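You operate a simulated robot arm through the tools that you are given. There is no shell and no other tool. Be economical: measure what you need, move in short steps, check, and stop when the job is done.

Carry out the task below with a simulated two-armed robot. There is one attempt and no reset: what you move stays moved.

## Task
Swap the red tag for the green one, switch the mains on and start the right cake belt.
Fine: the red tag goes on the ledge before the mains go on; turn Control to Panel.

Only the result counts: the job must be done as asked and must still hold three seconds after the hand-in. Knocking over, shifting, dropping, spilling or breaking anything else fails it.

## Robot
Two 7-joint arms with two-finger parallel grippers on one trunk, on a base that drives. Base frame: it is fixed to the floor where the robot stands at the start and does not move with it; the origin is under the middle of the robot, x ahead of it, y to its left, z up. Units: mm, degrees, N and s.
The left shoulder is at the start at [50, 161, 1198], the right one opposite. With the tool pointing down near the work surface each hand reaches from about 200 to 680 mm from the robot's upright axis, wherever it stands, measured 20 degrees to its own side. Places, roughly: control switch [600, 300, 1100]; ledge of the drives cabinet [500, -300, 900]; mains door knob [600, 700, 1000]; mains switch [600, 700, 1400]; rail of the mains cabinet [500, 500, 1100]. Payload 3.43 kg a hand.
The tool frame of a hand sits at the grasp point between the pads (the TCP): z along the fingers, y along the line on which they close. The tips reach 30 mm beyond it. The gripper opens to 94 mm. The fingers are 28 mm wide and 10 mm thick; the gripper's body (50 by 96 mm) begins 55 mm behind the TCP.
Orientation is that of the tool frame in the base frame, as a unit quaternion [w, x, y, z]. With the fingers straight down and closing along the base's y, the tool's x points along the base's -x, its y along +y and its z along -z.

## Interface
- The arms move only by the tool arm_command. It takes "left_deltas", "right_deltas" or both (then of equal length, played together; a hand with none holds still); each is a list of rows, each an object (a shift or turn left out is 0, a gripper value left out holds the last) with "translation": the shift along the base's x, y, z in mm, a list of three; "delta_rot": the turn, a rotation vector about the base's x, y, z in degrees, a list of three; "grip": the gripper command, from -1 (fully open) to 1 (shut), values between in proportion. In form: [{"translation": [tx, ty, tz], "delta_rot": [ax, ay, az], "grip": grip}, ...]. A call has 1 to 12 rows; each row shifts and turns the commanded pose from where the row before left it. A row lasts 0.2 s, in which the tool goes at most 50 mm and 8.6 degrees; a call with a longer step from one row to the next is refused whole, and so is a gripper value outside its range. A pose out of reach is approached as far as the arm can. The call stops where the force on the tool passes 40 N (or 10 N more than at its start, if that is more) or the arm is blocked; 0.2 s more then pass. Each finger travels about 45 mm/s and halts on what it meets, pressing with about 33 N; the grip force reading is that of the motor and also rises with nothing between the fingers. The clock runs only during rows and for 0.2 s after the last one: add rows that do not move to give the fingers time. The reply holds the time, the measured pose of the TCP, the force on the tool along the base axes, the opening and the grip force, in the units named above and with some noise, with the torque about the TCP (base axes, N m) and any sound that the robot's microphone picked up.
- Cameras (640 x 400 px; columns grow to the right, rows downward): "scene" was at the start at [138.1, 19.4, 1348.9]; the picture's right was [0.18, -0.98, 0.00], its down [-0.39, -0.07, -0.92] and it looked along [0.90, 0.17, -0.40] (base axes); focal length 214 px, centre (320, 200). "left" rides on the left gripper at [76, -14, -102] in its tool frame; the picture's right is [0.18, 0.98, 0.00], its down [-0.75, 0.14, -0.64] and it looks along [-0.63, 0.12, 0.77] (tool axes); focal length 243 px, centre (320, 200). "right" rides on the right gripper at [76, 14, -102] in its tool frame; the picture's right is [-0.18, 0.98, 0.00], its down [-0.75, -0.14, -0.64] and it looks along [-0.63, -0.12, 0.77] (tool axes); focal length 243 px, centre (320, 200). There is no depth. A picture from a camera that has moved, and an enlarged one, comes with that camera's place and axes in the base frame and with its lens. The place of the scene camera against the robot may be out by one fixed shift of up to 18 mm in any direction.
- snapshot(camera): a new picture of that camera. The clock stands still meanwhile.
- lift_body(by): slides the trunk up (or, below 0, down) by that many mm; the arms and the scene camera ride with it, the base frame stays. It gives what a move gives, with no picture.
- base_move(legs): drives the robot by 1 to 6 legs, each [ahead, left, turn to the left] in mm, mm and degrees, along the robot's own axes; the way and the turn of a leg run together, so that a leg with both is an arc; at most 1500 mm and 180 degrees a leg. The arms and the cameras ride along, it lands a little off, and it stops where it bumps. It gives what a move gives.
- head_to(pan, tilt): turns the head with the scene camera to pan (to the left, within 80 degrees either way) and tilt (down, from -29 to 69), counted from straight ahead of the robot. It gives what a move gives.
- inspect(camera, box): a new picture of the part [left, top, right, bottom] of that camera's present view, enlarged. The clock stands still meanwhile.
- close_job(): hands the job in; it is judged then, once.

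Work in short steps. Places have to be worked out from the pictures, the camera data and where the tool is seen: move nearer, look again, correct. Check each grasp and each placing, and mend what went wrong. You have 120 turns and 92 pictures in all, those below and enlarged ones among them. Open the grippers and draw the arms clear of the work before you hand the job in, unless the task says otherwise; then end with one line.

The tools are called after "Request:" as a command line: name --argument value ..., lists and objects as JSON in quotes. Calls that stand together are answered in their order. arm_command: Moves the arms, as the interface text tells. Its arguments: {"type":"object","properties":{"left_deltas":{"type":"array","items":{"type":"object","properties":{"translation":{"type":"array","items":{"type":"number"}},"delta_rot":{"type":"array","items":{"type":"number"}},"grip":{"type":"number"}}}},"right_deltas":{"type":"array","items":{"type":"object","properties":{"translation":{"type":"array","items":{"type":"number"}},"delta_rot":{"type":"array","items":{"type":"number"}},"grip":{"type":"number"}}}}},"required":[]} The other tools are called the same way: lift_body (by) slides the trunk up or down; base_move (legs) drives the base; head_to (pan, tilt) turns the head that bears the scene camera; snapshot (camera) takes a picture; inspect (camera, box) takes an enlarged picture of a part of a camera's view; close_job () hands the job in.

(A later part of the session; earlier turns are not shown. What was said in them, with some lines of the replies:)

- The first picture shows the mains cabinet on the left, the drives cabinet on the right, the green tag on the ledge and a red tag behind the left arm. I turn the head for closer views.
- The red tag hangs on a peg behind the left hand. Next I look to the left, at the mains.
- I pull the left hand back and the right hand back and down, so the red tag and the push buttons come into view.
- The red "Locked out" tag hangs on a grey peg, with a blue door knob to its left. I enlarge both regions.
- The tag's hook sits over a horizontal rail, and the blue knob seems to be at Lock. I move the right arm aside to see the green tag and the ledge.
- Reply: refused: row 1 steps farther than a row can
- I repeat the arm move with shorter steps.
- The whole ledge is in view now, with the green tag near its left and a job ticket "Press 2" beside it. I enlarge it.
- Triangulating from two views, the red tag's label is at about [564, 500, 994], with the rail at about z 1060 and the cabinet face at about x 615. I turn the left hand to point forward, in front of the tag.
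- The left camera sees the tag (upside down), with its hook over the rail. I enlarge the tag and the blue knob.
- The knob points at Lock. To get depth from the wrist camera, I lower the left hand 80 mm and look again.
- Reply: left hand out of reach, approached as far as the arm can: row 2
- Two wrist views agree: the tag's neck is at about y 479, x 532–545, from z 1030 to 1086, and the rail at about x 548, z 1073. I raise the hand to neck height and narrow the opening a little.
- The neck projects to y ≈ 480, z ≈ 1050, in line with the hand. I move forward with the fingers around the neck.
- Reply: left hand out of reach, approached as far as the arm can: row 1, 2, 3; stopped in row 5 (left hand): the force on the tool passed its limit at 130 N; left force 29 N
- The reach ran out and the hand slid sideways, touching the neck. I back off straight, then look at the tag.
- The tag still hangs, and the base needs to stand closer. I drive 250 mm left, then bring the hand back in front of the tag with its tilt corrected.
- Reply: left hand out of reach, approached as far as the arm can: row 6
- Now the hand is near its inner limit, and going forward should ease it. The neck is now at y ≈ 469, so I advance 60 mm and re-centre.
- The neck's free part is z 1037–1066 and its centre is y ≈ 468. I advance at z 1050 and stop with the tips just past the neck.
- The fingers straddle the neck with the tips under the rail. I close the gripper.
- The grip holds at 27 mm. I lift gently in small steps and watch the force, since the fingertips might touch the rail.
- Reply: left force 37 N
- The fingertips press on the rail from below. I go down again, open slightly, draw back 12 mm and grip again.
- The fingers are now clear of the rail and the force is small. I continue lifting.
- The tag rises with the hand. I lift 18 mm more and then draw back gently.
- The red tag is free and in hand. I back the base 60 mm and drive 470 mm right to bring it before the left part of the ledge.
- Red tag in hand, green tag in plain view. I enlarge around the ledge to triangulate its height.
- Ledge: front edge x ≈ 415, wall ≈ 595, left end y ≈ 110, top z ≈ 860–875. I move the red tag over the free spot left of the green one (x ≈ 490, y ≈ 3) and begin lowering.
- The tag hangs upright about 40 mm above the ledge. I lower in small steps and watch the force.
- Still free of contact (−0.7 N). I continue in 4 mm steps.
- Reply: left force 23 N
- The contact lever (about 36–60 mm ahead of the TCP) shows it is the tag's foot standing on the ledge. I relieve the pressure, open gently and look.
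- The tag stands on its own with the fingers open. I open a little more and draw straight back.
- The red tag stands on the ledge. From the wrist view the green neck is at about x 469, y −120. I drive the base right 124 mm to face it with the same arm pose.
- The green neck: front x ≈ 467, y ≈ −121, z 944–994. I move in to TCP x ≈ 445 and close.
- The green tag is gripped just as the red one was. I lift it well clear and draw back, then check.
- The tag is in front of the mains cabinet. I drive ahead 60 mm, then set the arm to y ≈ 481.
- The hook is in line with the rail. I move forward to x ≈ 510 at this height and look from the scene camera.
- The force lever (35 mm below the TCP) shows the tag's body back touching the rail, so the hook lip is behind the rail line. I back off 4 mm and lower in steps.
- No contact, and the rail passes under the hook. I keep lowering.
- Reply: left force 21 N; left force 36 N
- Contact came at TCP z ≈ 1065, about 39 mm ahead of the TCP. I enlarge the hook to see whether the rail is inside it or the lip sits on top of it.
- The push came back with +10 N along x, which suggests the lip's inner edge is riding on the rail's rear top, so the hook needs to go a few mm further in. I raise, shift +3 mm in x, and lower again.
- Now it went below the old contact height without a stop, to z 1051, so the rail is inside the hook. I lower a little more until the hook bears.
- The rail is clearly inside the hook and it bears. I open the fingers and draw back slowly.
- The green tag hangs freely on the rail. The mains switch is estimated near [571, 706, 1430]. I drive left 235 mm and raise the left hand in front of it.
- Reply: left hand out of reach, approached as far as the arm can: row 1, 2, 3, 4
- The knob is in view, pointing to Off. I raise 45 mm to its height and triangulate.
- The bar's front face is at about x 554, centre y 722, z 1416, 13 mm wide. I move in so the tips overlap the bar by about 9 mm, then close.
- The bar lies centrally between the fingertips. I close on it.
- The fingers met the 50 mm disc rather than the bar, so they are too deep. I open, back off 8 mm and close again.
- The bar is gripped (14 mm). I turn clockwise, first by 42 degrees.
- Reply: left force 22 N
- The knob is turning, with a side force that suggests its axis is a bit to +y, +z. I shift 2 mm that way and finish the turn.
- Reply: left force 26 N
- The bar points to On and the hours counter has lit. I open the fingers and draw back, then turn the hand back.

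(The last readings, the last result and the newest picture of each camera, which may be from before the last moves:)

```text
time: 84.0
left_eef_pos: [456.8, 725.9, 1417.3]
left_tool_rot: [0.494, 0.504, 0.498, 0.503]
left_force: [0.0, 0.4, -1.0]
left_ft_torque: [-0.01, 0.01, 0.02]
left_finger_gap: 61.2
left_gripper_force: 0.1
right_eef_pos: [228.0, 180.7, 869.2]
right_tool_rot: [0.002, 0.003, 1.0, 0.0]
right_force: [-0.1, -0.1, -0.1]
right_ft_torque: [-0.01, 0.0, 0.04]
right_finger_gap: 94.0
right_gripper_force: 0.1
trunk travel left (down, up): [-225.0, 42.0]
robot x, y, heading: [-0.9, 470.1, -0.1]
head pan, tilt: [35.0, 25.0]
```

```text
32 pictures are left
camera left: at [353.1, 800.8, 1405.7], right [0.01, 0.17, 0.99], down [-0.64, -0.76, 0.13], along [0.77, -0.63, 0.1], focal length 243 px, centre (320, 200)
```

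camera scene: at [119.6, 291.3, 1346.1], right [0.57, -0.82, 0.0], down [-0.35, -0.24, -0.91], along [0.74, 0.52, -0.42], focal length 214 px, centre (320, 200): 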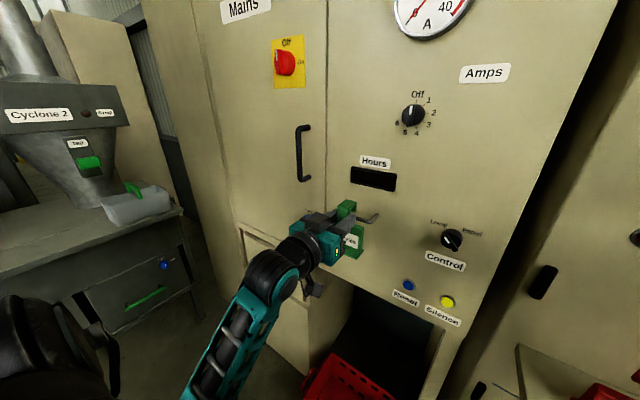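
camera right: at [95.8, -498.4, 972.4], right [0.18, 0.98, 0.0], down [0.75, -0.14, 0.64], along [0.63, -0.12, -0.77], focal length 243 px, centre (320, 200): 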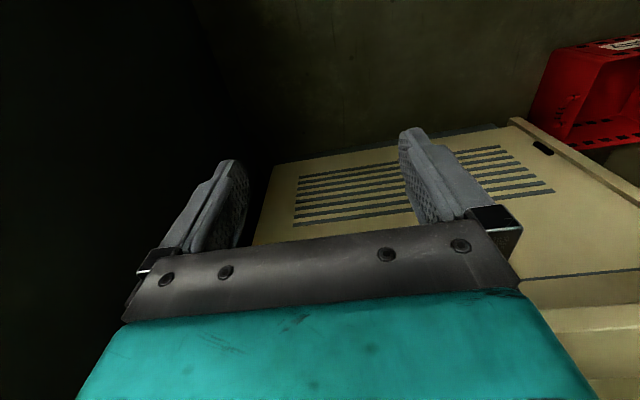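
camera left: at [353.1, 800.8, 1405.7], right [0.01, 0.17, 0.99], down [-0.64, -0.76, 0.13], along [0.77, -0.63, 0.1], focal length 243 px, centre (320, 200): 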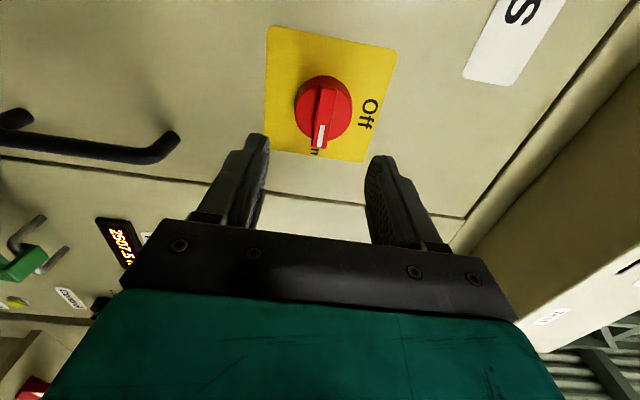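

The mains are on. Next is the control switch at about [578, 278, 1071]. I turn the hand level and lower it.

Request:
arm_command --left_deltas '[{"translation": [0, 0, -30], "delta_rot": [-8.2, 0, 0]}, {"translation": [0, 0, -30], "delta_rot": [-8.2, 0, 0]}, {"translation": [0, 0, -30], "delta_rot": [-8.2, 0, 0]}, {"translation": [0, 0, -30], "delta_rot": [-8.2, 0, 0]}, {"translation": [0, 0, -30], "delta_rot": [-8.2, 0, 0]}, {"translation": [0, 0, -30], "delta_rot": [-8.2, 0, 0]}, {"translation": [0, 0, -30], "delta_rot": [-8.2, 0, 0]}, {"translation": [0, 0, -30], "delta_rot": [-8.2, 0, 0]}, {"translation": [0, 0, -30], "delta_rot": [-8.2, 0, 0]}, {"translation": [0, 0, -30], "delta_rot": [-8.2, 0, 0]}, {"translation": [0, 0, -30], "delta_rot": [-8, 0, 0]}, {}]'

Request:
base_move --legs '[[-60, 0, 0], [0, -425, 0]]'

Request:
snapshot --camera "left"

```text
time: 86.6
left_eef_pos: [460.3, 721.7, 1089.0]
left_tool_rot: [0.707, 0.006, 0.708, 0.004]
left_force: [0.4, -0.3, -0.3]
left_ft_torque: [-0.01, -0.02, 0.04]
left_finger_gap: 60.9
left_gripper_force: 0.1
left hand out of reach, approached as far as the arm can: row 7
right_eef_pos: [228.2, 180.3, 870.5]
right_tool_rot: [0.001, 0.002, 1.0, 0.0]
right_force: [0.6, 0.5, -1.4]
right_ft_torque: [0.01, 0.01, 0.0]
right_finger_gap: 94.0
right_gripper_force: 0.1
trunk travel left (down, up): [-225.0, 42.0]
robot x, y, heading: [-6.8, 478.3, -0.5]
head pan, tilt: [35.0, 25.0]
```

```text
time: 91.5
left_eef_pos: [398.1, 294.9, 1091.1]
left_tool_rot: [0.707, 0.008, 0.707, 0.002]
left_force: [0.1, 0.1, 0.1]
left_ft_torque: [0.0, 0.01, -0.01]
left_finger_gap: 61.3
left_gripper_force: 0.1
right_eef_pos: [165.2, -245.5, 870.3]
right_tool_rot: [0.001, 0.004, 1.0, -0.001]
right_force: [0.5, 0.2, -0.2]
right_ft_torque: [-0.01, 0.04, 0.04]
right_finger_gap: 94.2
right_gripper_force: 0.0
trunk travel left (down, up): [-225.0, 42.0]
robot x, y, heading: [-67.0, 46.4, -0.6]
head pan, tilt: [35.0, 25.0]
```

```text
31 pictures are left
camera left: at [295.9, 283.0, 1014.5], right [0.01, 0.99, -0.17], down [-0.64, 0.13, 0.76], along [0.77, 0.1, 0.63], focal length 243 px, centre (320, 200)
```

left: 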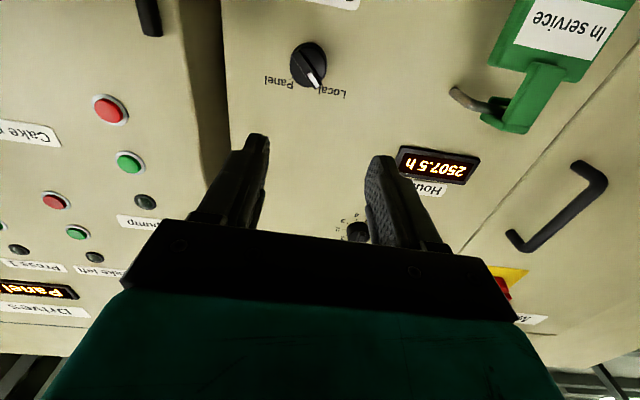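

The control knob is in view and a display on the drives cabinet has lit. I enlarge the knob and the display.

Request:
inspect --camera "left" --box '[250, 20, 370, 120]'

Request:
inspect --camera "left" --box '[0, 260, 120, 340]'

Request:
arm_command --left_deltas '[{"translation": [5, 0, -30]}, {"translation": [5, -5, -20]}, {}]'

Request:
inspect --camera "left" --box '[250, 20, 410, 160]'

```text
4.00 times, centred on (310, 70) of left
camera zoom: at [295.9, 283.0, 1014.5], right [0.01, 0.99, -0.17], down [-0.64, 0.13, 0.76], along [0.77, 0.1, 0.63], focal length 970 px, centre (360, 720)
```

zoom: 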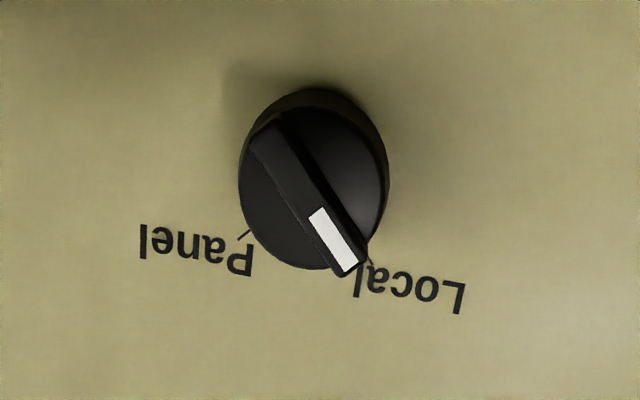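

```text
5.00 times, centred on (60, 300) of left
camera zoom: at [295.9, 283.0, 1014.5], right [0.01, 0.99, -0.17], down [-0.64, 0.13, 0.76], along [0.77, 0.1, 0.63], focal length 1213 px, centre (1620, -300)
```

zoom: 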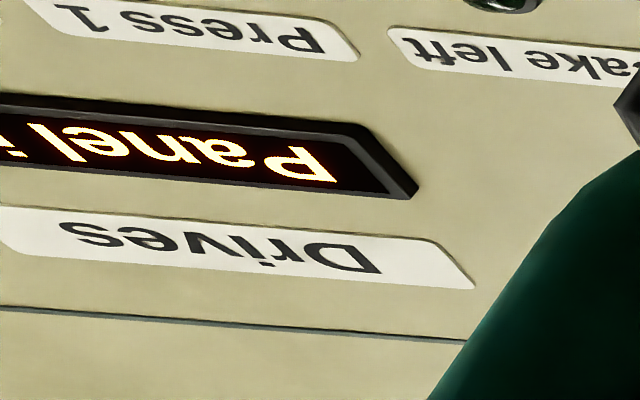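

```text
time: 92.3
left_eef_pos: [409.2, 289.5, 1040.0]
left_tool_rot: [0.707, 0.008, 0.707, 0.003]
left_force: [0.0, -0.2, -0.2]
left_ft_torque: [-0.03, 0.02, -0.03]
left_finger_gap: 61.3
left_gripper_force: 0.0
right_eef_pos: [166.7, -245.3, 869.7]
right_tool_rot: [0.001, 0.004, 1.0, 0.0]
right_force: [0.1, -0.4, -0.2]
right_ft_torque: [0.0, -0.01, -0.02]
right_finger_gap: 93.9
right_gripper_force: 0.0
trunk travel left (down, up): [-225.0, 42.0]
robot x, y, heading: [-63.0, 45.4, -0.2]
head pan, tilt: [35.0, 25.0]
```

```text
2.86 times, centred on (330, 90) of left
camera zoom: at [306.2, 277.9, 964.4], right [0.01, 0.99, -0.17], down [-0.64, 0.13, 0.76], along [0.77, 0.1, 0.63], focal length 693 px, centre (291, 514)
```

zoom: 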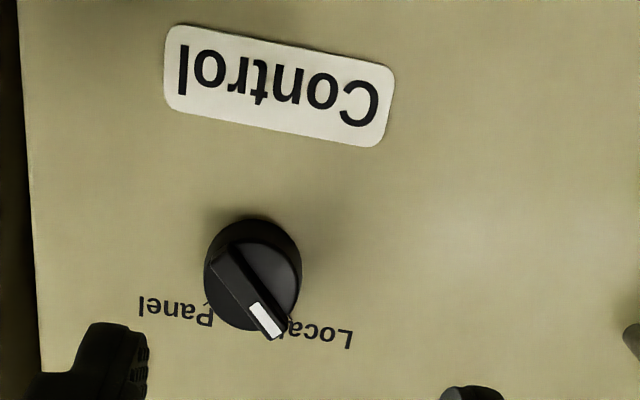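

Triangulated: the knob's bar centre is at [559, 278, 1070] and the bar lies at 45° towards Local. I drive ahead 60 mm, roll the hand −46° and centre it.

Request:
base_move --legs '[[60, 0, 0]]'

Request:
arm_command --left_deltas '[{"translation": [0, -5, 10], "delta_rot": [-8, 0, 0]}, {"translation": [0, -6, 10], "delta_rot": [-8, 0, 0]}, {"translation": [0, 0, 10], "delta_rot": [-8, 0, 0]}, {"translation": [0, 0, 0], "delta_rot": [-8, 0, 0]}, {"delta_rot": [-8, 0, 0]}, {"delta_rot": [-6, 0, 0]}, {}]'

Request:
snapshot --camera "left"

```text
time: 93.2
left_eef_pos: [468.4, 289.2, 1040.5]
left_tool_rot: [0.706, 0.009, 0.708, 0.003]
left_force: [0.9, 0.6, 0.5]
left_ft_torque: [0.01, -0.01, 0.02]
left_finger_gap: 61.0
left_gripper_force: 0.1
right_eef_pos: [226.7, -246.3, 869.8]
right_tool_rot: [0.0, 0.003, 1.0, 0.0]
right_force: [0.2, -0.6, -0.6]
right_ft_torque: [-0.01, 0.01, -0.02]
right_finger_gap: 93.8
right_gripper_force: 0.0
trunk travel left (down, up): [-225.0, 42.0]
robot x, y, heading: [-1.5, 49.8, -0.3]
head pan, tilt: [35.0, 25.0]
```

```text
time: 94.8
left_eef_pos: [468.7, 281.4, 1070.0]
left_tool_rot: [0.656, -0.256, 0.659, -0.264]
left_force: [-0.6, 0.2, 0.3]
left_ft_torque: [-0.01, 0.0, -0.01]
left_finger_gap: 61.1
left_gripper_force: 0.0
right_eef_pos: [225.3, -246.8, 869.6]
right_tool_rot: [0.001, 0.003, 1.0, 0.0]
right_force: [0.4, -0.1, 0.3]
right_ft_torque: [-0.01, 0.01, 0.0]
right_finger_gap: 94.1
right_gripper_force: 0.1
trunk travel left (down, up): [-225.0, 42.0]
robot x, y, heading: [-2.6, 47.8, -0.3]
head pan, tilt: [35.0, 25.0]
```

```text
27 pictures are left
camera left: at [365.1, 220.6, 1023.6], right [0.01, 0.59, -0.81], down [-0.64, 0.62, 0.45], along [0.77, 0.51, 0.38], focal length 243 px, centre (320, 200)
```

left: 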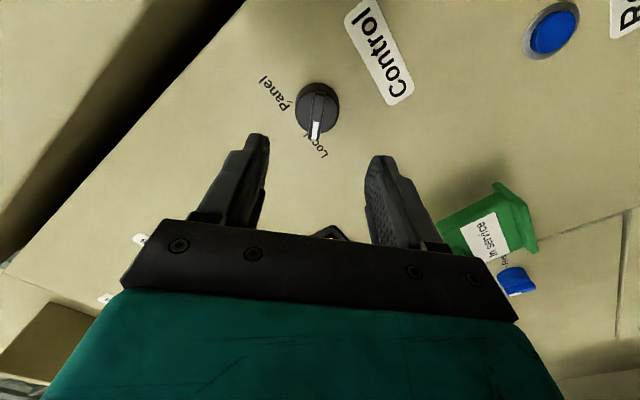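

Bar is aligned; the knob projects to y ≈ 276, z ≈ 1068. I move in and close.

Request:
arm_command --left_deltas '[{"translation": [25, -4.5, -1], "delta_rot": [-2, 0, 0]}, {"translation": [25, 0, 0]}, {"translation": [12, 0, 0]}, {}, {"grip": 1}, {}, {}, {}, {}, {}, {}]'

Request:
snapshot --camera "left"

```text
time: 97.2
left_eef_pos: [528.9, 285.0, 1063.5]
left_tool_rot: [0.654, -0.262, 0.661, -0.258]
left_force: [-5.9, -3.1, -5.5]
left_ft_torque: [0.01, 0.07, -0.06]
left_finger_gap: 0.1
left_gripper_force: 33.1
right_eef_pos: [224.8, -246.9, 869.6]
right_tool_rot: [0.0, 0.004, 1.0, 0.0]
right_force: [-0.3, -0.4, 0.4]
right_ft_torque: [-0.01, 0.0, 0.01]
right_finger_gap: 94.0
right_gripper_force: 0.1
trunk travel left (down, up): [-225.0, 42.0]
robot x, y, heading: [-7.3, 49.3, -0.6]
head pan, tilt: [35.0, 25.0]
```

```text
26 pictures are left
camera left: at [425.6, 222.9, 1019.8], right [-0.01, 0.59, -0.81], down [-0.64, 0.62, 0.46], along [0.77, 0.52, 0.37], focal length 243 px, centre (320, 200)
```

left: 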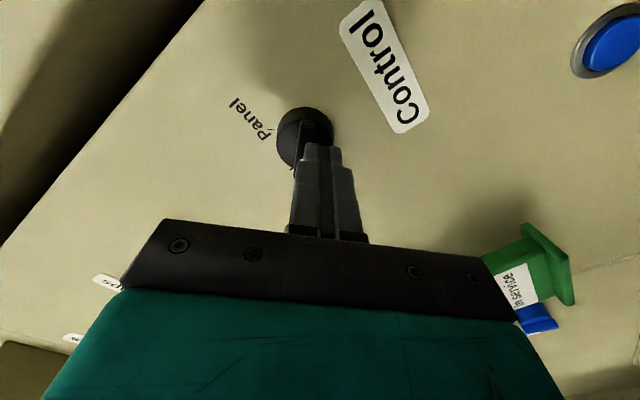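

The fingers slipped in front of the bar and shut on nothing, so they were too shallow. I open and check where the hand returns to.

Request:
arm_command --left_deltas '[{"translation": [-15, 0, 0]}, {"grip": 0.0}, {}, {}, {}, {}]'

Request:
snapshot --camera "left"

```text
time: 98.6
left_eef_pos: [519.2, 284.1, 1077.8]
left_tool_rot: [0.665, -0.256, 0.65, -0.263]
left_force: [-0.3, -0.4, 0.2]
left_ft_torque: [-0.02, 0.03, 0.03]
left_finger_gap: 47.2
left_gripper_force: 0.0
right_eef_pos: [225.8, -247.6, 870.0]
right_tool_rot: [0.001, 0.003, 1.0, 0.001]
right_force: [-0.2, -0.4, 0.1]
right_ft_torque: [0.02, 0.0, -0.04]
right_finger_gap: 94.0
right_gripper_force: 0.1
trunk travel left (down, up): [-225.0, 42.0]
robot x, y, heading: [-2.5, 49.8, -0.2]
head pan, tilt: [35.0, 25.0]
```

```text
25 pictures are left
camera left: at [416.7, 223.0, 1031.5], right [0.02, 0.59, -0.8], down [-0.65, 0.62, 0.44], along [0.76, 0.52, 0.4], focal length 243 px, centre (320, 200)
```

left: 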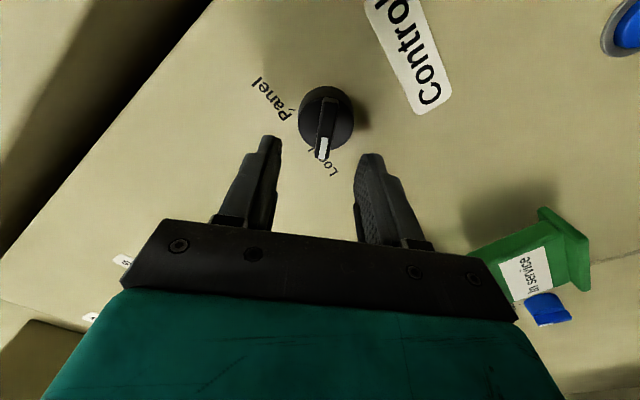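

The hand sits off at [519, 284, 1078] while the bar is at about y 275, z 1068. I correct halfway and see how the arm follows.

Request:
arm_command --left_deltas '[{"translation": [0, -4, -5]}, {}, {}]'

```text
time: 99.4
left_eef_pos: [519.1, 283.2, 1074.0]
left_tool_rot: [0.667, -0.252, 0.652, -0.26]
left_force: [-0.3, 0.1, 0.3]
left_ft_torque: [0.01, 0.01, 0.03]
left_finger_gap: 47.2
left_gripper_force: 0.1
right_eef_pos: [226.2, -247.3, 870.6]
right_tool_rot: [0.001, 0.004, 1.0, 0.001]
right_force: [0.6, 0.2, 0.2]
right_ft_torque: [0.0, 0.01, 0.0]
right_finger_gap: 93.9
right_gripper_force: 0.1
trunk travel left (down, up): [-225.0, 42.0]
robot x, y, heading: [-3.4, 48.6, -0.4]
head pan, tilt: [35.0, 25.0]
```

The arm barely follows in y, as if near a joint limit. I back off, drive the base 70 mm right and re-aim from there.

Request:
arm_command --left_deltas '[{"translation": [-25, 0, 0]}, {"translation": [-20, 0, 0]}, {}]'

Request:
base_move --legs '[[0, -70, 0]]'

Request:
arm_command --left_deltas '[{"translation": [0, 30, 0]}, {"translation": [0, 30, 0]}, {}, {}]'

```text
time: 100.2
left_eef_pos: [473.4, 278.7, 1074.3]
left_tool_rot: [0.667, -0.246, 0.653, -0.262]
left_force: [-0.6, 0.7, -0.3]
left_ft_torque: [-0.01, 0.01, -0.02]
left_finger_gap: 46.7
left_gripper_force: 0.0
right_eef_pos: [224.3, -246.2, 869.3]
right_tool_rot: [0.001, 0.003, 1.0, 0.0]
right_force: [0.6, 0.3, 0.8]
right_ft_torque: [-0.02, 0.02, 0.0]
right_finger_gap: 94.0
right_gripper_force: 0.0
trunk travel left (down, up): [-225.0, 42.0]
robot x, y, heading: [-5.4, 45.9, -0.1]
head pan, tilt: [35.0, 25.0]
```

```text
time: 101.5
left_eef_pos: [472.4, 208.2, 1072.3]
left_tool_rot: [0.666, -0.245, 0.655, -0.26]
left_force: [-0.8, -0.6, 0.2]
left_ft_torque: [-0.02, 0.0, 0.0]
left_finger_gap: 47.0
left_gripper_force: 0.0
right_eef_pos: [224.4, -314.4, 869.8]
right_tool_rot: [0.0, 0.003, 1.0, 0.0]
right_force: [0.9, 0.2, -0.5]
right_ft_torque: [0.03, -0.01, -0.03]
right_finger_gap: 94.1
right_gripper_force: 0.1
trunk travel left (down, up): [-225.0, 42.0]
robot x, y, heading: [-5.8, -24.4, -0.3]
head pan, tilt: [35.0, 25.0]
```

```text
time: 102.5
left_eef_pos: [472.2, 268.1, 1071.7]
left_tool_rot: [0.665, -0.246, 0.655, -0.262]
left_force: [0.2, 0.4, -0.2]
left_ft_torque: [0.0, 0.03, 0.01]
left_finger_gap: 47.1
left_gripper_force: 0.1
right_eef_pos: [224.7, -315.6, 869.8]
right_tool_rot: [0.001, 0.004, 1.0, 0.0]
right_force: [-0.2, 0.8, -0.1]
right_ft_torque: [-0.01, 0.01, 0.0]
right_finger_gap: 94.1
right_gripper_force: 0.1
trunk travel left (down, up): [-225.0, 42.0]
robot x, y, heading: [-2.2, -21.2, -0.3]
head pan, tilt: [35.0, 25.0]
```

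The arm now follows accurately. I correct the tilt and centre on the bar, then look.

Request:
arm_command --left_deltas '[{"translation": [15, 8, -2], "delta_rot": [-3.0, 1.2, 0.9]}, {"translation": [15, 0, 0]}, {}]'

Request:
inspect --camera "left" --box '[240, 60, 400, 180]'

```text
time: 103.3
left_eef_pos: [502.9, 276.3, 1070.4]
left_tool_rot: [0.654, -0.271, 0.653, -0.271]
left_force: [0.8, 0.2, -0.7]
left_ft_torque: [0.02, 0.02, 0.01]
left_finger_gap: 47.2
left_gripper_force: 0.1
right_eef_pos: [224.9, -315.4, 870.7]
right_tool_rot: [0.001, 0.003, 1.0, 0.001]
right_force: [-0.1, -0.1, 0.1]
right_ft_torque: [-0.03, -0.05, -0.01]
right_finger_gap: 93.9
right_gripper_force: 0.1
trunk travel left (down, up): [-225.0, 42.0]
robot x, y, heading: [-4.7, -24.0, -0.2]
head pan, tilt: [35.0, 25.0]
```

```text
3.33 times, centred on (320, 120) of left
camera zoom: at [400.1, 213.1, 1026.8], right [0.0, 0.56, -0.83], down [-0.64, 0.63, 0.43], along [0.76, 0.53, 0.36], focal length 809 px, centre (320, 467)
```

zoom: 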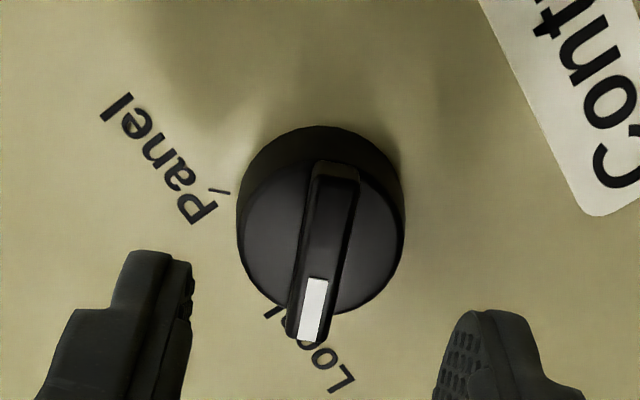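

Well aligned. I shift by a couple of mm and advance to TCP x ≈ 534, then close.

Request:
arm_command --left_deltas '[{"translation": [20, -1, -2]}, {"translation": [11, 0, 0]}, {}, {"grip": 1}, {}, {}, {}, {}, {}]'

Request:
snapshot --camera "left"

```text
time: 105.3
left_eef_pos: [533.1, 275.4, 1068.5]
left_tool_rot: [0.654, -0.271, 0.652, -0.271]
left_force: [2.2, -0.6, 2.8]
left_ft_torque: [0.02, 0.1, -0.21]
left_finger_gap: 9.7
left_gripper_force: 43.6
right_eef_pos: [225.2, -316.9, 870.1]
right_tool_rot: [0.0, 0.003, 1.0, 0.0]
right_force: [-0.4, 0.6, -0.7]
right_ft_torque: [0.03, 0.02, 0.0]
right_finger_gap: 94.2
right_gripper_force: 0.0
trunk travel left (down, up): [-225.0, 42.0]
robot x, y, heading: [-3.7, -24.8, -0.2]
head pan, tilt: [35.0, 25.0]
```

```text
23 pictures are left
camera left: at [430.9, 211.7, 1024.9], right [0.0, 0.56, -0.83], down [-0.64, 0.63, 0.43], along [0.77, 0.53, 0.36], focal length 243 px, centre (320, 200)
```

left: 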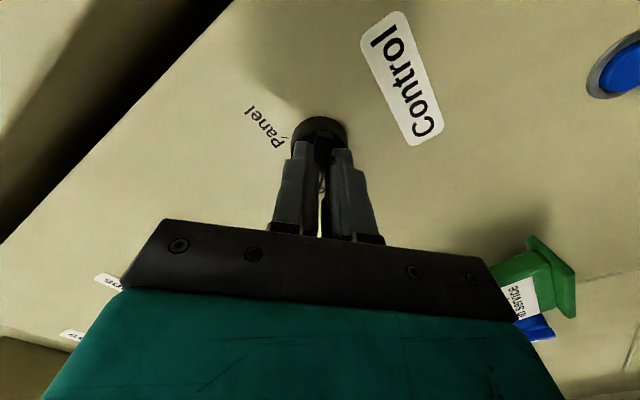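

The bar is gripped (9.7 mm). I turn it clockwise by 90 degrees toward Panel.

Request:
arm_command --left_deltas '[{"delta_rot": [8.2, 0, 0]}, {"delta_rot": [8.2, 0, 0]}, {"delta_rot": [8.2, 0, 0]}, {"delta_rot": [8.2, 0, 0]}, {"delta_rot": [8.2, 0, 0]}, {"delta_rot": [8.2, 0, 0]}, {"delta_rot": [8.2, 0, 0]}, {"delta_rot": [8.2, 0, 0]}, {"delta_rot": [8.2, 0, 0]}, {"delta_rot": [8.2, 0, 0]}, {"delta_rot": [8.2, 0, 0]}, {}]'

Request:
snapshot --camera "left"

```text
time: 107.9
left_eef_pos: [533.6, 280.9, 1068.2]
left_tool_rot: [0.654, 0.27, 0.652, 0.273]
left_force: [-0.4, 17.9, 2.5]
left_ft_torque: [-0.17, 0.13, 0.62]
left_finger_gap: 9.7
left_gripper_force: 43.7
right_eef_pos: [224.8, -315.3, 870.7]
right_tool_rot: [0.0, 0.003, 1.0, -0.001]
right_force: [-0.1, -0.5, 0.3]
right_ft_torque: [0.01, 0.03, -0.02]
right_finger_gap: 94.0
right_gripper_force: 0.0
trunk travel left (down, up): [-225.0, 42.0]
robot x, y, heading: [-4.6, -23.6, -0.4]
head pan, tilt: [35.0, 25.0]
```

```text
22 pictures are left
camera left: at [430.8, 323.6, 1004.6], right [0.0, 0.82, 0.57], down [-0.64, -0.44, 0.63], along [0.77, -0.36, 0.53], focal length 243 px, centre (320, 200)
```

left: 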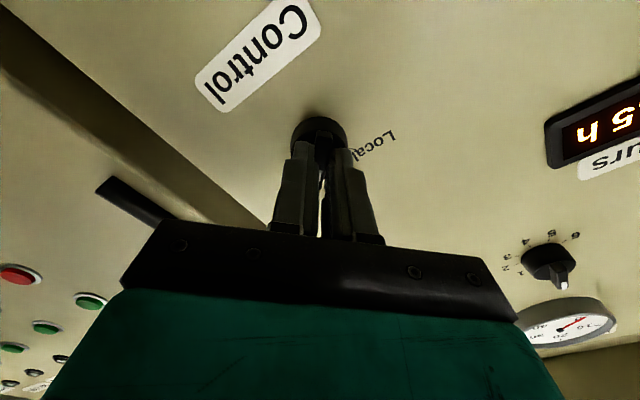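

Turned to Panel with the grip firm. I release, draw back and check the pointer.

Request:
arm_command --left_deltas '[{"grip": 0.2}, {}, {}, {"translation": [-10, 0, 0]}, {"translation": [-30, 0, 0]}, {"translation": [-30, 0, 0]}, {}]'

Request:
head_to --pan 10 --tilt 12

Request:
snapshot --camera "scene"

Request:
snapshot --camera "left"

```text
time: 109.5
left_eef_pos: [462.5, 278.1, 1067.9]
left_tool_rot: [0.654, 0.272, 0.651, 0.272]
left_force: [-0.2, 0.7, 0.0]
left_ft_torque: [0.03, 0.04, 0.06]
left_finger_gap: 37.6
left_gripper_force: 0.1
right_eef_pos: [225.4, -316.0, 870.0]
right_tool_rot: [0.001, 0.004, 1.0, 0.001]
right_force: [-0.2, 0.3, 0.3]
right_ft_torque: [0.0, -0.02, 0.0]
right_finger_gap: 93.7
right_gripper_force: 0.2
trunk travel left (down, up): [-225.0, 42.0]
robot x, y, heading: [-2.2, -22.5, -0.4]
head pan, tilt: [35.0, 25.0]
```

```text
time: 110.4
left_eef_pos: [463.3, 277.1, 1067.8]
left_tool_rot: [0.654, 0.271, 0.652, 0.272]
left_force: [0.4, -0.2, 0.1]
left_ft_torque: [0.01, -0.04, -0.01]
left_finger_gap: 37.5
left_gripper_force: 0.1
right_eef_pos: [225.5, -315.4, 870.3]
right_tool_rot: [0.001, 0.004, 1.0, 0.0]
right_force: [-1.1, -0.3, 0.1]
right_ft_torque: [0.02, -0.01, -0.01]
right_finger_gap: 94.0
right_gripper_force: 0.0
trunk travel left (down, up): [-225.0, 42.0]
robot x, y, heading: [-4.7, -17.7, -0.5]
head pan, tilt: [10.0, 12.0]
```

```text
21 pictures are left
camera scene: at [134.3, -4.5, 1367.2], right [0.17, -0.99, 0.0], down [-0.21, -0.04, -0.98], along [0.96, 0.17, -0.21], focal length 214 px, centre (320, 200)
```

scene: 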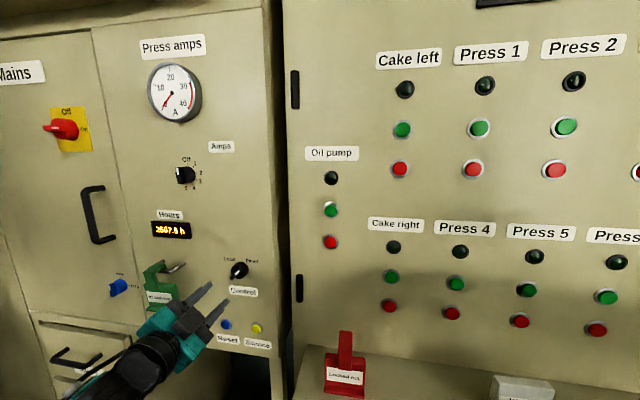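

```text
20 pictures are left
camera left: at [360.2, 321.4, 1004.5], right [0.0, 0.82, 0.57], down [-0.64, -0.43, 0.63], along [0.77, -0.36, 0.53], focal length 243 px, centre (320, 200)
```

left: 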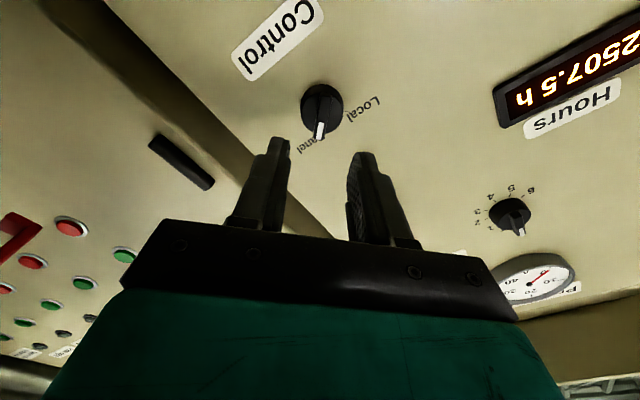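

Control now points at Panel. I tilt the head up to read the drives display.

Request:
head_to --pan -20 --tilt -5

Request:
snapshot --camera "scene"

```text
time: 111.4
left_eef_pos: [462.8, 276.2, 1068.1]
left_tool_rot: [0.654, 0.272, 0.652, 0.272]
left_force: [0.0, -0.8, -0.2]
left_ft_torque: [-0.02, 0.02, 0.02]
left_finger_gap: 37.5
left_gripper_force: 0.0
right_eef_pos: [225.2, -314.9, 868.9]
right_tool_rot: [0.001, 0.004, 1.0, 0.0]
right_force: [-0.4, 1.5, -0.5]
right_ft_torque: [-0.01, -0.03, 0.01]
right_finger_gap: 93.9
right_gripper_force: 0.0
trunk travel left (down, up): [-225.0, 42.0]
robot x, y, heading: [-3.3, -21.5, -0.6]
head pan, tilt: [-20.0, -5.0]
```

```text
19 pictures are left
camera scene: at [124.5, -50.6, 1394.2], right [-0.35, -0.94, 0.0], down [0.08, -0.03, -1.0], along [0.93, -0.35, 0.09], focal length 214 px, centre (320, 200)
```

scene: 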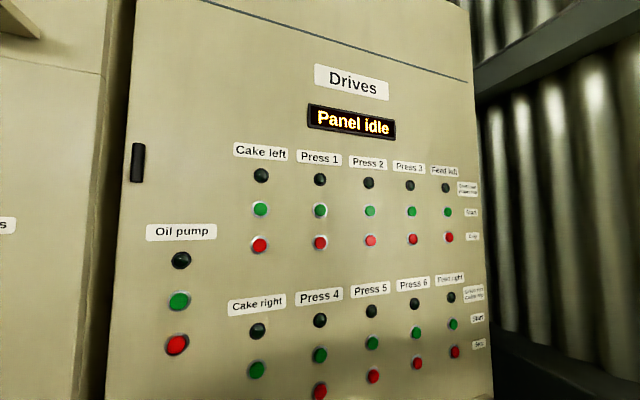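

The display reads "Panel idle". The Cake right Start button is at about [598, −91, 1091]. I level and shut the left hand, raise it, then drive right 290 mm.

Request:
arm_command --left_deltas '[{"translation": [-8, 0, 8], "delta_rot": [-8.2, 0, 0], "grip": 1}, {"translation": [-8, 0, 8], "delta_rot": [-8.2, 0, 0]}, {"translation": [0, 0, 8], "delta_rot": [-8.2, 0, 0]}, {"delta_rot": [-8.2, 0, 0]}, {"delta_rot": [-8.2, 0, 0]}, {"delta_rot": [-4.2, 0, 0]}, {}]'

Request:
base_move --legs '[[0, -300, 0]]'

Request:
snapshot --camera "left"

```text
time: 113.0
left_eef_pos: [447.6, 275.5, 1092.1]
left_tool_rot: [0.708, -0.002, 0.706, 0.0]
left_force: [-1.3, 0.7, 0.6]
left_ft_torque: [-0.02, 0.01, 0.0]
left_finger_gap: 0.0
left_gripper_force: 33.2
right_eef_pos: [224.4, -315.6, 869.4]
right_tool_rot: [0.001, 0.004, 1.0, 0.0]
right_force: [-0.4, 0.3, 0.0]
right_ft_torque: [-0.01, 0.0, 0.0]
right_finger_gap: 93.9
right_gripper_force: 0.1
trunk travel left (down, up): [-225.0, 42.0]
robot x, y, heading: [-6.5, -23.0, -0.2]
head pan, tilt: [-20.0, -5.0]
```

```text
time: 116.2
left_eef_pos: [444.9, -25.1, 1091.5]
left_tool_rot: [0.708, -0.001, 0.706, 0.001]
left_force: [0.5, -0.6, 0.2]
left_ft_torque: [-0.02, 0.01, -0.01]
left_finger_gap: 0.1
left_gripper_force: 33.5
right_eef_pos: [225.1, -617.1, 870.4]
right_tool_rot: [0.001, 0.002, 1.0, 0.0]
right_force: [0.4, 0.2, 1.4]
right_ft_torque: [0.02, -0.01, 0.01]
right_finger_gap: 93.9
right_gripper_force: 0.0
trunk travel left (down, up): [-225.0, 42.0]
robot x, y, heading: [-8.1, -323.4, 0.0]
head pan, tilt: [-20.0, -5.0]
```

```text
18 pictures are left
camera left: at [342.8, -39.3, 1016.5], right [0.0, 0.98, -0.18], down [-0.64, 0.14, 0.75], along [0.76, 0.12, 0.63], focal length 243 px, centre (320, 200)
```

left: 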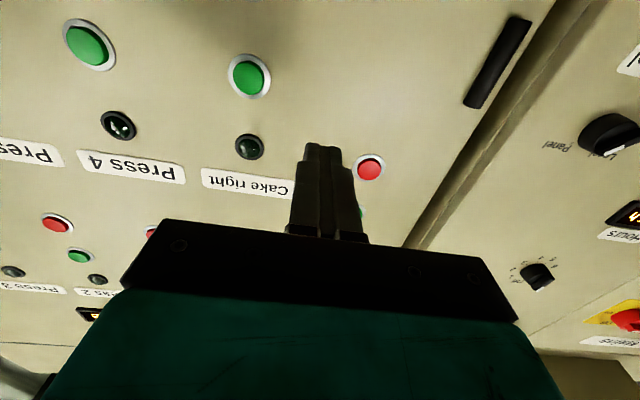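

The Cake right Start button projects to y ≈ −93, z ≈ 1085. I line up and look again.

Request:
arm_command --left_deltas '[{"translation": [0, -35, -3]}, {"translation": [20, -33, -3]}, {"translation": [20, 0, 0]}, {}]'

Request:
snapshot --camera "left"

```text
time: 117.2
left_eef_pos: [485.2, -92.2, 1086.2]
left_tool_rot: [0.708, -0.002, 0.706, 0.001]
left_force: [0.1, -0.2, -0.2]
left_ft_torque: [0.02, 0.0, -0.01]
left_finger_gap: 0.0
left_gripper_force: 33.1
right_eef_pos: [224.2, -617.4, 870.6]
right_tool_rot: [0.001, 0.003, 1.0, 0.0]
right_force: [0.5, 1.1, 0.2]
right_ft_torque: [-0.02, 0.0, -0.01]
right_finger_gap: 94.0
right_gripper_force: 0.0
trunk travel left (down, up): [-225.0, 42.0]
robot x, y, heading: [-7.2, -323.2, -0.2]
head pan, tilt: [-20.0, -5.0]
```

```text
17 pictures are left
camera left: at [383.4, -107.6, 1010.9], right [0.0, 0.98, -0.18], down [-0.64, 0.14, 0.75], along [0.76, 0.12, 0.63], focal length 243 px, centre (320, 200)
```

left: 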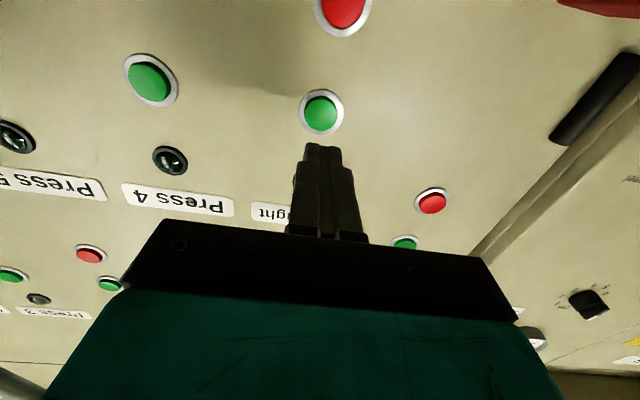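

Triangulated: button face at x ≈ 591, y −92, z 1085. I advance in steps until it presses.

Request:
arm_command --left_deltas '[{"translation": [25, 0, -1]}, {"translation": [25, 0, 0]}, {"translation": [15, 0, 0]}, {}]'

Request:
arm_command --left_deltas '[{"translation": [4, 0, 0]}, {"translation": [4, 0, 0]}, {"translation": [4, 0, 0]}, {"translation": [4, 0, 0]}]'

```text
time: 118.2
left_eef_pos: [550.1, -93.5, 1085.6]
left_tool_rot: [0.708, -0.002, 0.706, 0.001]
left_force: [-0.7, -0.8, 1.4]
left_ft_torque: [-0.01, -0.01, 0.05]
left_finger_gap: 0.0
left_gripper_force: 32.9
right_eef_pos: [223.5, -616.5, 869.5]
right_tool_rot: [0.001, 0.002, 1.0, 0.0]
right_force: [0.1, 0.7, 0.5]
right_ft_torque: [0.0, -0.04, 0.01]
right_finger_gap: 93.8
right_gripper_force: 0.1
trunk travel left (down, up): [-225.0, 42.0]
robot x, y, heading: [-8.3, -323.4, -0.2]
head pan, tilt: [-20.0, -5.0]
```

```text
time: 119.2
left_eef_pos: [560.8, -93.5, 1085.2]
left_tool_rot: [0.707, -0.002, 0.707, 0.001]
left_force: [-21.1, 0.0, 0.3]
left_ft_torque: [0.05, 0.06, -0.02]
left_finger_gap: 0.0
left_gripper_force: 33.4
right_eef_pos: [221.4, -617.5, 871.6]
right_tool_rot: [0.003, 0.002, 1.0, 0.0]
right_force: [-0.8, -0.6, -0.6]
right_ft_torque: [0.02, -0.01, 0.01]
right_finger_gap: 94.0
right_gripper_force: 0.0
trunk travel left (down, up): [-225.0, 42.0]
robot x, y, heading: [-6.7, -325.1, 0.1]
head pan, tilt: [-20.0, -5.0]
heard: click
stopped in row 4 (left hand): the force on the tool passed its limit at 44 N (the readings are from after the stop); the commanded pose is now the measured one
```

A click was heard. I draw back and check the lamp and the display.

Request:
arm_command --left_deltas '[{"translation": [-20, 0, 0]}, {"translation": [-40, 0, 0]}, {"translation": [-40, 0, 0]}, {"translation": [-20, 40, 0]}, {"translation": [0, 40, 0]}, {}]'

Request:
snapshot --camera "scene"

```text
time: 120.6
left_eef_pos: [442.1, -14.4, 1084.2]
left_tool_rot: [0.705, -0.002, 0.709, 0.0]
left_force: [-0.7, 0.3, -0.2]
left_ft_torque: [0.01, 0.01, -0.03]
left_finger_gap: 0.0
left_gripper_force: 33.2
right_eef_pos: [224.9, -618.1, 869.1]
right_tool_rot: [0.001, 0.002, 1.0, 0.0]
right_force: [0.3, 0.5, -0.5]
right_ft_torque: [0.05, -0.05, 0.03]
right_finger_gap: 94.1
right_gripper_force: 0.0
trunk travel left (down, up): [-225.0, 42.0]
robot x, y, heading: [-9.2, -326.2, 0.2]
head pan, tilt: [-20.0, -5.0]
```

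```text
16 pictures are left
camera scene: at [122.7, -352.1, 1394.3], right [-0.34, -0.94, 0.0], down [0.08, -0.03, -1.0], along [0.94, -0.34, 0.09], focal length 214 px, centre (320, 200)
```

scene: 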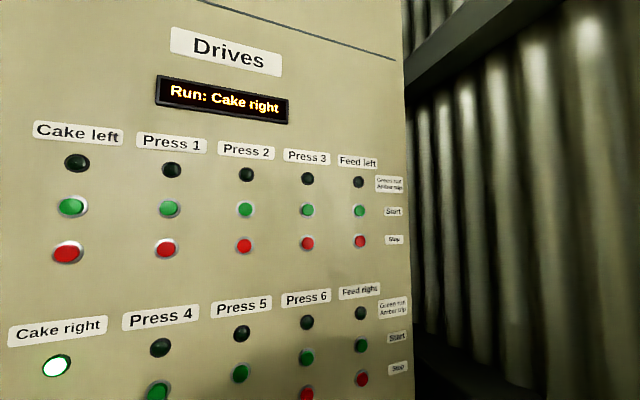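

The display reads "Run: Cake right" and its lamp is green. I open the gripper, back away and check the whole scene.

Request:
base_move --legs '[[-150, 0, 0]]'

Request:
arm_command --left_deltas '[{"grip": -1}, {}, {}, {}, {}, {}]'

Request:
head_to --pan 30 --tilt 15

Request:
snapshot --camera "scene"

```text
time: 122.0
left_eef_pos: [291.5, -14.1, 1085.0]
left_tool_rot: [0.706, 0.0, 0.708, 0.0]
left_force: [-1.2, 0.2, -0.1]
left_ft_torque: [-0.02, 0.03, -0.04]
left_finger_gap: 0.0
left_gripper_force: 33.3
right_eef_pos: [72.7, -615.8, 869.5]
right_tool_rot: [0.001, 0.003, 1.0, 0.0]
right_force: [-1.0, -0.6, -0.3]
right_ft_torque: [0.01, -0.01, 0.02]
right_finger_gap: 94.2
right_gripper_force: 0.1
trunk travel left (down, up): [-225.0, 42.0]
robot x, y, heading: [-155.0, -324.5, -0.4]
head pan, tilt: [-20.0, -5.0]
```

```text
time: 123.4
left_eef_pos: [291.9, -13.9, 1084.8]
left_tool_rot: [0.706, -0.001, 0.709, 0.0]
left_force: [-0.5, -0.6, -0.3]
left_ft_torque: [0.04, 0.01, -0.01]
left_finger_gap: 94.0
left_gripper_force: 0.1
right_eef_pos: [73.8, -617.4, 870.1]
right_tool_rot: [0.001, 0.003, 1.0, 0.0]
right_force: [0.1, -0.3, -0.1]
right_ft_torque: [-0.01, -0.05, -0.01]
right_finger_gap: 94.0
right_gripper_force: 0.1
trunk travel left (down, up): [-225.0, 42.0]
robot x, y, heading: [-157.1, -322.2, -0.3]
head pan, tilt: [-20.0, -5.0]
```

```text
time: 124.6
left_eef_pos: [291.6, -14.0, 1084.7]
left_tool_rot: [0.705, -0.002, 0.709, 0.001]
left_force: [-0.2, -0.2, 0.4]
left_ft_torque: [0.0, 0.0, -0.04]
left_finger_gap: 94.0
left_gripper_force: 0.0
right_eef_pos: [73.8, -616.9, 871.4]
right_tool_rot: [0.001, 0.003, 1.0, 0.0]
right_force: [-0.3, -0.5, 0.2]
right_ft_torque: [-0.02, -0.02, -0.05]
right_finger_gap: 94.0
right_gripper_force: 0.1
trunk travel left (down, up): [-225.0, 42.0]
robot x, y, heading: [-155.1, -321.5, -0.3]
head pan, tilt: [30.0, 15.0]
```

```text
15 pictures are left
camera scene: at [-28.8, -275.2, 1362.4], right [0.5, -0.87, 0.0], down [-0.22, -0.13, -0.97], along [0.84, 0.48, -0.26], focal length 214 px, centre (320, 200)
```

scene: 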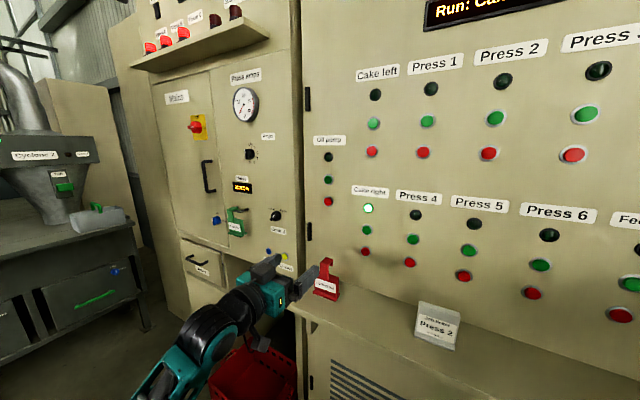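

The green tag hangs on the rail, the red tag and job ticket stand on the ledge, the mains are on and the right cake belt is running. I hand the job in.

Request:
close_job

```text
The job is handed in.
```

The red tag is on the ledge and the green tag hangs on the rail in its place; the mains are on, Control is at Panel, and the right cake belt is running ("Run: Cake right", lamp green).
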